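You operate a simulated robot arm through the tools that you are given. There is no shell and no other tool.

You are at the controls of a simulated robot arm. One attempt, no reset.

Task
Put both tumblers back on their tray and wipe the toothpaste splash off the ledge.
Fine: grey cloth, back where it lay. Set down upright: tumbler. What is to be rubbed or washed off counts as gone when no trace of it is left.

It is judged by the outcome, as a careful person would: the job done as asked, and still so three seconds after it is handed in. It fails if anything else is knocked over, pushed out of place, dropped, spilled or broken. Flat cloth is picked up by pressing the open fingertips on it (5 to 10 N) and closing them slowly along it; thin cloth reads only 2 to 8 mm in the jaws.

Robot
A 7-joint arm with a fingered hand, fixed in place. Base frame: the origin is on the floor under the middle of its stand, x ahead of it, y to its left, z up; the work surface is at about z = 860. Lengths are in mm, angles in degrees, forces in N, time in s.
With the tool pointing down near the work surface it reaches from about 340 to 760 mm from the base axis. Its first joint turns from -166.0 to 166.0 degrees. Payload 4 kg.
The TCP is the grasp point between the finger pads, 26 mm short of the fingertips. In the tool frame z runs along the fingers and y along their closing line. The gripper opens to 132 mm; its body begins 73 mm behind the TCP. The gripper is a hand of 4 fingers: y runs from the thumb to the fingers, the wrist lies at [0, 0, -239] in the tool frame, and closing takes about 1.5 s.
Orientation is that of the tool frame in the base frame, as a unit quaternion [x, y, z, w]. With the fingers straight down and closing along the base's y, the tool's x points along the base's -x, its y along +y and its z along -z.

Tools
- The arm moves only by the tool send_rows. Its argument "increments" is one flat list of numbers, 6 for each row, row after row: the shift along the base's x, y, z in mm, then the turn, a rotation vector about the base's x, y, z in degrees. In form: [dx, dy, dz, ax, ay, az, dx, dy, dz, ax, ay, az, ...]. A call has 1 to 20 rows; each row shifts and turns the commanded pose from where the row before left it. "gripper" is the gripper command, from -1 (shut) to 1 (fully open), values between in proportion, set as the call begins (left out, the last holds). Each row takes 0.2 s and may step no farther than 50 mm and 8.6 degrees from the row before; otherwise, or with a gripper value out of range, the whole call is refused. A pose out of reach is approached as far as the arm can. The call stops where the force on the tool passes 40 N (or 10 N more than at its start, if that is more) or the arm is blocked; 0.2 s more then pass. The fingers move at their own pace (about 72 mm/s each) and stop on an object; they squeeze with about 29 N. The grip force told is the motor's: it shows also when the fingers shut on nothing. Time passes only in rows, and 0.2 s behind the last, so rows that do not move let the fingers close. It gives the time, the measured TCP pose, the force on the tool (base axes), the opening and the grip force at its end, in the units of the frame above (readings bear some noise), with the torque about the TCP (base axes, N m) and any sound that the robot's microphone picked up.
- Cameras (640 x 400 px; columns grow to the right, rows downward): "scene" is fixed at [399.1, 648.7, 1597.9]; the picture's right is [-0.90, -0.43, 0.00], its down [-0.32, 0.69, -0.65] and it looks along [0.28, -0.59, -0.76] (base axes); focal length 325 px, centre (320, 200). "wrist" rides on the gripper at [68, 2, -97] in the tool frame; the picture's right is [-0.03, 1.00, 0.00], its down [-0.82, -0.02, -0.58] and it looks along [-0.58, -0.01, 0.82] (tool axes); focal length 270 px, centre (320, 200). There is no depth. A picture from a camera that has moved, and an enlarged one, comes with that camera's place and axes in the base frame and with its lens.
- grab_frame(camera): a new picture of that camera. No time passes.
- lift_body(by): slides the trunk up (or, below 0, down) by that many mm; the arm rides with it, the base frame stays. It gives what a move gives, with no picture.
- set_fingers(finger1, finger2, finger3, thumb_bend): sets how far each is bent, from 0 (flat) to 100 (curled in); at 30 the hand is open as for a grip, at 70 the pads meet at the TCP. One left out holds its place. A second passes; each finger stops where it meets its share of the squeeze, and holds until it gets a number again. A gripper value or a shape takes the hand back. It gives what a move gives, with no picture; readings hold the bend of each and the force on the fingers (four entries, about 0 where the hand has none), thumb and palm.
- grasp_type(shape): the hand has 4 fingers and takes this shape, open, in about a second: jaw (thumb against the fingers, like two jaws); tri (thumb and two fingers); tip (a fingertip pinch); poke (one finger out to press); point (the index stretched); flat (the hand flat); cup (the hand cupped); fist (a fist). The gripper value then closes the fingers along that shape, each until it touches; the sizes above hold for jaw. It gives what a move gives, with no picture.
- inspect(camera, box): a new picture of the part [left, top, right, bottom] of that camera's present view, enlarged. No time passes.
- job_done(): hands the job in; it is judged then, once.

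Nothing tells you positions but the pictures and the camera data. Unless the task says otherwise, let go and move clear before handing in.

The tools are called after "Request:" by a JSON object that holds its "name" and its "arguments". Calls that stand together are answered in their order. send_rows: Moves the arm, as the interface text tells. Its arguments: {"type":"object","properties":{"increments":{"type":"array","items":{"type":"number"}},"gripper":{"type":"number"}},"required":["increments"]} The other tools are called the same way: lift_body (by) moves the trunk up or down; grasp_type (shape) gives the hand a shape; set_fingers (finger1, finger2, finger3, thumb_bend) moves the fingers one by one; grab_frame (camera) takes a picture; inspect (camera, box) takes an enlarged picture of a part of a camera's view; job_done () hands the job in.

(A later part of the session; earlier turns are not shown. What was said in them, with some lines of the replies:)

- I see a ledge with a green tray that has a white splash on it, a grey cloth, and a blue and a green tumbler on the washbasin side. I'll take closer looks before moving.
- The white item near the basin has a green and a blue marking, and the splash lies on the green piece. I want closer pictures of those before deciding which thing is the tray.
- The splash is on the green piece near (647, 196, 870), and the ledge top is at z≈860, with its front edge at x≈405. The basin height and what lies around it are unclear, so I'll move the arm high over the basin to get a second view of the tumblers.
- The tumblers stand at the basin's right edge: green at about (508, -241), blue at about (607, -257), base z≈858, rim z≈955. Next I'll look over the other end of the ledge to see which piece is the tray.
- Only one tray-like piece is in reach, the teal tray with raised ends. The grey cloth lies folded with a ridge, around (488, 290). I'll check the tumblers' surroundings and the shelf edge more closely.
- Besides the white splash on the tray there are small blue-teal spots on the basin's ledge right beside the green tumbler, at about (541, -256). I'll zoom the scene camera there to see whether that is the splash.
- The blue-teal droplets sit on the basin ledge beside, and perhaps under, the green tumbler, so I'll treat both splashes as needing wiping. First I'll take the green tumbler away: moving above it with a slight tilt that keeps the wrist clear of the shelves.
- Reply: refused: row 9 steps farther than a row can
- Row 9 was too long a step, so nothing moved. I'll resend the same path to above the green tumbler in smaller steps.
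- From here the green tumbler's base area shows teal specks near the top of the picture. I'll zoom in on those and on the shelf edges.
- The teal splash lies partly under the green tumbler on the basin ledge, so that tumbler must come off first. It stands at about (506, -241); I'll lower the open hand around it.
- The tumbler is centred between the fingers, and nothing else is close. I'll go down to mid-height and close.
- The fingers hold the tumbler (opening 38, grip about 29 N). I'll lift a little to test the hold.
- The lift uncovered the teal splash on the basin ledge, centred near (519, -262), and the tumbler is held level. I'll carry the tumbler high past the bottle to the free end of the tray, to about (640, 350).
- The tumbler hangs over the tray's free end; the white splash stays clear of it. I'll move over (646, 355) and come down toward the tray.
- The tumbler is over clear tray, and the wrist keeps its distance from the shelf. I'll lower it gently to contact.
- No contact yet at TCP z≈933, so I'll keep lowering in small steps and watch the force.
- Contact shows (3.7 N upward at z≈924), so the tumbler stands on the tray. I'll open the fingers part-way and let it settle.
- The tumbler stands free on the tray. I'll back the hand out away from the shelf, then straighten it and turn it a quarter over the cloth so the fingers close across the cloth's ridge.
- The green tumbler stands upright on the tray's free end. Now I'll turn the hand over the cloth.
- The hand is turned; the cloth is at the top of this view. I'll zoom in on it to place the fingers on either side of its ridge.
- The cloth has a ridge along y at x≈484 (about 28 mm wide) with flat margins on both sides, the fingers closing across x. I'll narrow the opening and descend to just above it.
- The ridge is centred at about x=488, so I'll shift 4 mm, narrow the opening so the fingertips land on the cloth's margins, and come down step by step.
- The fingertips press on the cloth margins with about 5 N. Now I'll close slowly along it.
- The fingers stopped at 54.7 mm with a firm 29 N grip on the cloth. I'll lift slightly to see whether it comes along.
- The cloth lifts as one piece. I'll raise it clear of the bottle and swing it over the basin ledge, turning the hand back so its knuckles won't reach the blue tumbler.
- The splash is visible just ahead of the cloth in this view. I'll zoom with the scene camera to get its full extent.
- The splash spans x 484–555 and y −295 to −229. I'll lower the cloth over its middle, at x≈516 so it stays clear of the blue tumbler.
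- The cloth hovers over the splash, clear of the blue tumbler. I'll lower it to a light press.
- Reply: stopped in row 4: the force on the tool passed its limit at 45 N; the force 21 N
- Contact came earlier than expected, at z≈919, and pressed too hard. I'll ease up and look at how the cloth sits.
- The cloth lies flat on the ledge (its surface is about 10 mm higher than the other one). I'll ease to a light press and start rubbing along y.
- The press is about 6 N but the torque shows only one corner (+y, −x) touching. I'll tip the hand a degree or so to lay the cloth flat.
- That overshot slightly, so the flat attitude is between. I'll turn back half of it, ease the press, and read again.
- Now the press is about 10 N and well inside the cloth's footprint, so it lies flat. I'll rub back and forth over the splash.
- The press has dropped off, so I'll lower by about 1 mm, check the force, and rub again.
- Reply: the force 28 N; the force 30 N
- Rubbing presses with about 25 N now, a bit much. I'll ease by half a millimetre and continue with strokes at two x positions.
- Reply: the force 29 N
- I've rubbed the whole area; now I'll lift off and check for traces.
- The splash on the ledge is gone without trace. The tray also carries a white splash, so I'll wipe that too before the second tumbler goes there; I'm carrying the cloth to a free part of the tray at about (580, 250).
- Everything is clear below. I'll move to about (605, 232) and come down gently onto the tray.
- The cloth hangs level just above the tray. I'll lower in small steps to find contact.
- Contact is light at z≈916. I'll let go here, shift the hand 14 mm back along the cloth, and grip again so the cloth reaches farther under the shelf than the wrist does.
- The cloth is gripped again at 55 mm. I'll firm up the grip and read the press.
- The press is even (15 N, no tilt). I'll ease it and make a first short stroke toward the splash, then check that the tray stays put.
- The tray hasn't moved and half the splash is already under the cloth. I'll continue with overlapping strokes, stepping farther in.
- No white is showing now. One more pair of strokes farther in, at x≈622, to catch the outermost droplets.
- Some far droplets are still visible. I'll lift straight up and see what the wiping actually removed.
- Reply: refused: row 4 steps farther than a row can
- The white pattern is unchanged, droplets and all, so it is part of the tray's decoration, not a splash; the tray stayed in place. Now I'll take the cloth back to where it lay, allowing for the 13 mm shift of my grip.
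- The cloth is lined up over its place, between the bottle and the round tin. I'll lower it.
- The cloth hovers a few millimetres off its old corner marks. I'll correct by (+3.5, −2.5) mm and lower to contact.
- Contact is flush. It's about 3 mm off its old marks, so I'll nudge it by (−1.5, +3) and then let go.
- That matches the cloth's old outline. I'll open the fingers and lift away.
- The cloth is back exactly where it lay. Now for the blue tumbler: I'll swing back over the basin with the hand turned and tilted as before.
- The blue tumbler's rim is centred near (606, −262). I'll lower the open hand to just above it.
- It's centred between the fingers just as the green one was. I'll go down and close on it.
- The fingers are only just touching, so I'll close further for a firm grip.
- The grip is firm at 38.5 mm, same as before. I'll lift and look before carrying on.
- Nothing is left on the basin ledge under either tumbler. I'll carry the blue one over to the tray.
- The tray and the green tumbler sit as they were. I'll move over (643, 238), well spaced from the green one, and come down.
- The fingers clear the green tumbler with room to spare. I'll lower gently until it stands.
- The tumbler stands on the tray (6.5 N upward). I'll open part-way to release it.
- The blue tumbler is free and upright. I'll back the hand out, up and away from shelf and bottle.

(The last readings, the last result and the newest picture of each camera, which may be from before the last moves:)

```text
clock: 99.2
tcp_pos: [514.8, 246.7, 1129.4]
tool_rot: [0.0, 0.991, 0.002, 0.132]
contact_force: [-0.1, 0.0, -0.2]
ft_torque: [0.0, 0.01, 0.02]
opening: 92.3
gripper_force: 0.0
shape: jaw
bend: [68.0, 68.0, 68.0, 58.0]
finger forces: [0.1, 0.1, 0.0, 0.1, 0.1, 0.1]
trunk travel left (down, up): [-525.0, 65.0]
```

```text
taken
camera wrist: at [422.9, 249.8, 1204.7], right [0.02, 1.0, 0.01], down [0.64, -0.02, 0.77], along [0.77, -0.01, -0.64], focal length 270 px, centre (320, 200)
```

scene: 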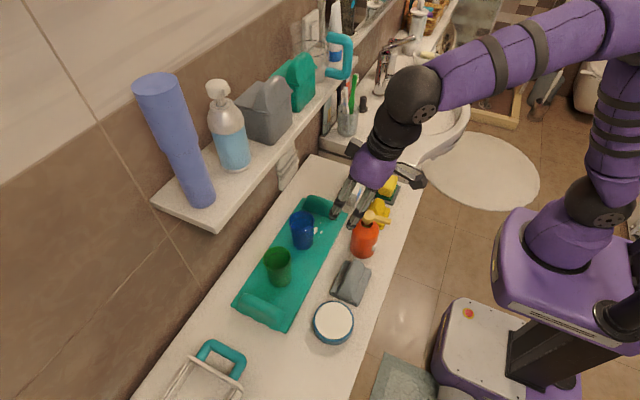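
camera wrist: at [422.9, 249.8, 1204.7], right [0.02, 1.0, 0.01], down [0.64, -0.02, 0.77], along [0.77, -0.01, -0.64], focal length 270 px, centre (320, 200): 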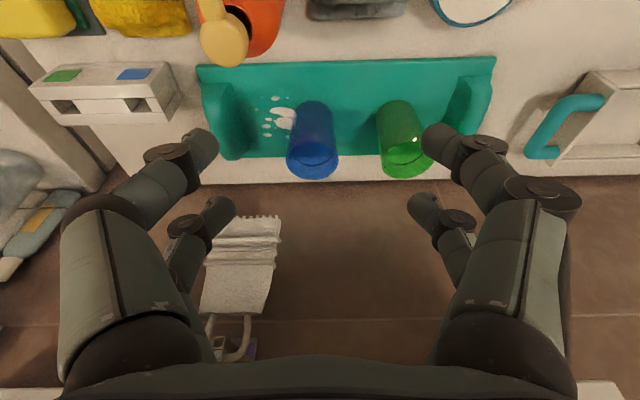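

Both tumblers stand upright on the tray. I'll move the arm clear and do a final check of the whole scene.

Request:
{"name": "send_rows", "arguments": {"increments": [-20, -30, 15, 0, 7.5, 0, -20, -40, 15, 0, 7.5, 0, -20, -40, 10, 0, 0, 0, -20, -40, 10, 0, 0, 0, -20, -40, 0, 0, 0, 0, -8, -40, 0, 0, 0, 0, 0, -20, 0, 0, 0, 0, 0, 0, 0, 0, 0, 0]}}

Request:
{"name": "inspect", "arguments": {"camera": "scene", "box": [220, 150, 440, 350]}}

Request:
{"name": "inspect", "arguments": {"camera": "scene", "box": [300, 50, 480, 180]}}

Request:
{"name": "grab_frame", "arguments": {"camera": "wrist"}}

```text
clock: 101.0
tcp_pos: [405.1, -5.1, 1178.6]
tool_rot: [0.0, 1.0, 0.002, 0.001]
contact_force: [0.0, 0.2, 0.9]
ft_torque: [-0.01, -0.01, -0.03]
opening: 92.1
gripper_force: 0.1
shape: jaw
bend: [68.0, 68.0, 68.0, 58.0]
finger forces: [0.0, 0.0, 0.1, 0.0, 0.0, 0.1]
trunk travel left (down, up): [-525.0, 65.0]
```

```text
2.00 times, centred on (330, 250) of scene
camera zoom: at [399.1, 648.7, 1597.9], right [-0.9, -0.43, 0.0], down [-0.32, 0.69, -0.65], along [0.28, -0.59, -0.76], focal length 649 px, centre (300, 100)
```

zoom: 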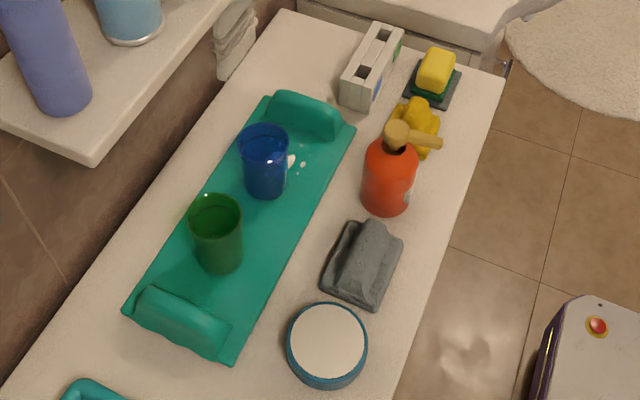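

```text
3.08 times, centred on (390, 115) of scene
camera zoom: at [399.1, 648.7, 1597.9], right [-0.9, -0.43, 0.0], down [-0.32, 0.69, -0.65], along [0.28, -0.59, -0.76], focal length 999 px, centre (105, 462)
```

zoom: 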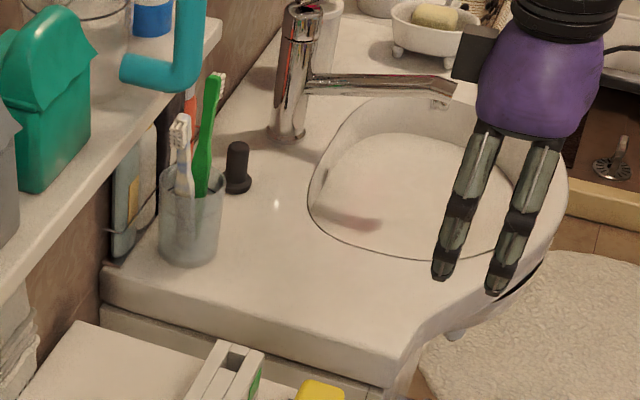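

```text
taken
camera wrist: at [336.2, -3.0, 1273.1], right [0.02, 1.0, 0.0], down [0.82, -0.02, 0.58], along [0.58, -0.01, -0.82], focal length 270 px, centre (320, 200)
```

wrist: 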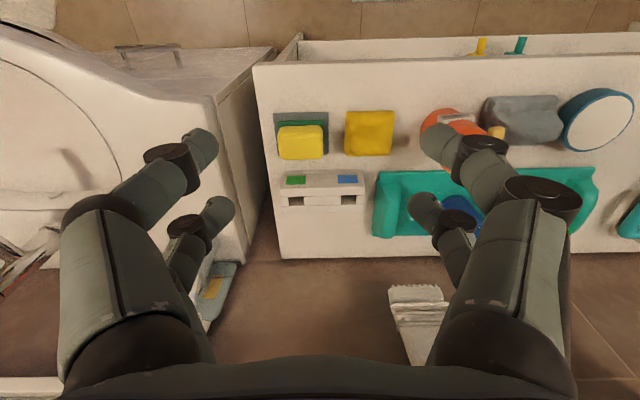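

Everything else sits as at the start: tray, bottle, tin, soap, block and cloth. One last close look at the wiped spot and at the tumblers.

Request:
{"name": "inspect", "arguments": {"camera": "scene", "box": [365, 115, 435, 165]}}

Request:
{"name": "inspect", "arguments": {"camera": "scene", "box": [255, 195, 345, 295]}}

```text
8.00 times, centred on (400, 140) of scene
camera zoom: at [399.1, 648.7, 1597.9], right [-0.9, -0.43, 0.0], down [-0.32, 0.69, -0.65], along [0.28, -0.59, -0.76], focal length 2597 px, centre (-320, 680)
```

zoom: 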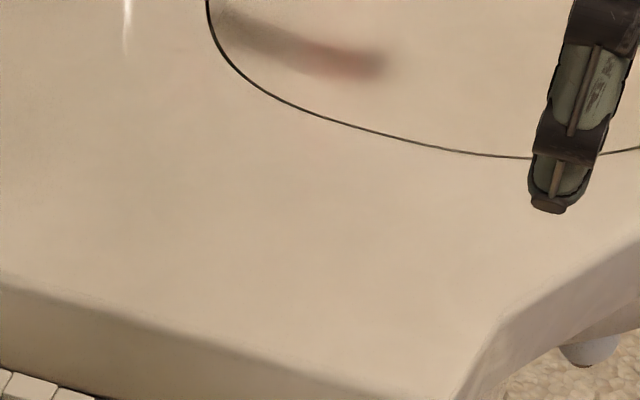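

```text
4.00 times, centred on (300, 245) of scene
camera zoom: at [399.1, 648.7, 1597.9], right [-0.9, -0.43, 0.0], down [-0.32, 0.69, -0.65], along [0.28, -0.59, -0.76], focal length 1298 px, centre (400, 20)
```

zoom: 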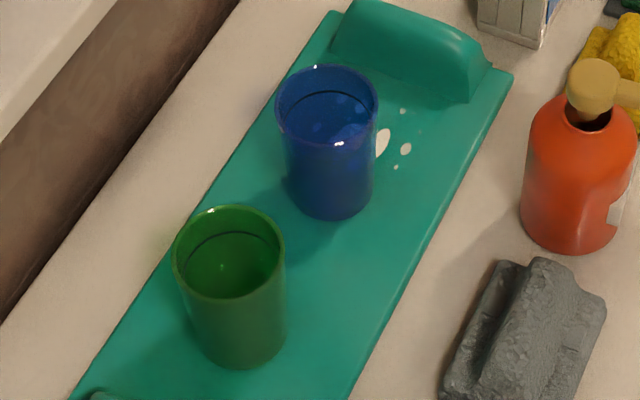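

The ledge is clean with no trace left, both tumblers stand upright on their tray, and the grey cloth is back in its place. The hand is empty and clear, so I'm handing in.

Request:
{"name": "job_done", "arguments": {}}

```text
The job is handed in.
```

Both tumblers are standing upright on their tray, and the toothpaste splash is wiped off the ledge with no trace showing in the close-up pictures. The grey cloth is back on its old outline. I handed the job in with the hand empty and clear of everything.

- **Where the splash was:** The teal toothpaste was on the basin ledge, partly hidden under the green tumbler, so I moved that tumbler before wiping. Nothing was left under the blue tumbler either.
- **White spots on the tray:** I also rubbed these, pressing with about 12 to 15 N. They did not change at all, down to the faintest droplets, so I took them to be the tray's pattern and left them. Some still show beside the blue tumbler.
- **Everything else:** The tray, bottle, tin, soap and white block look the same in the final picture as at the start.
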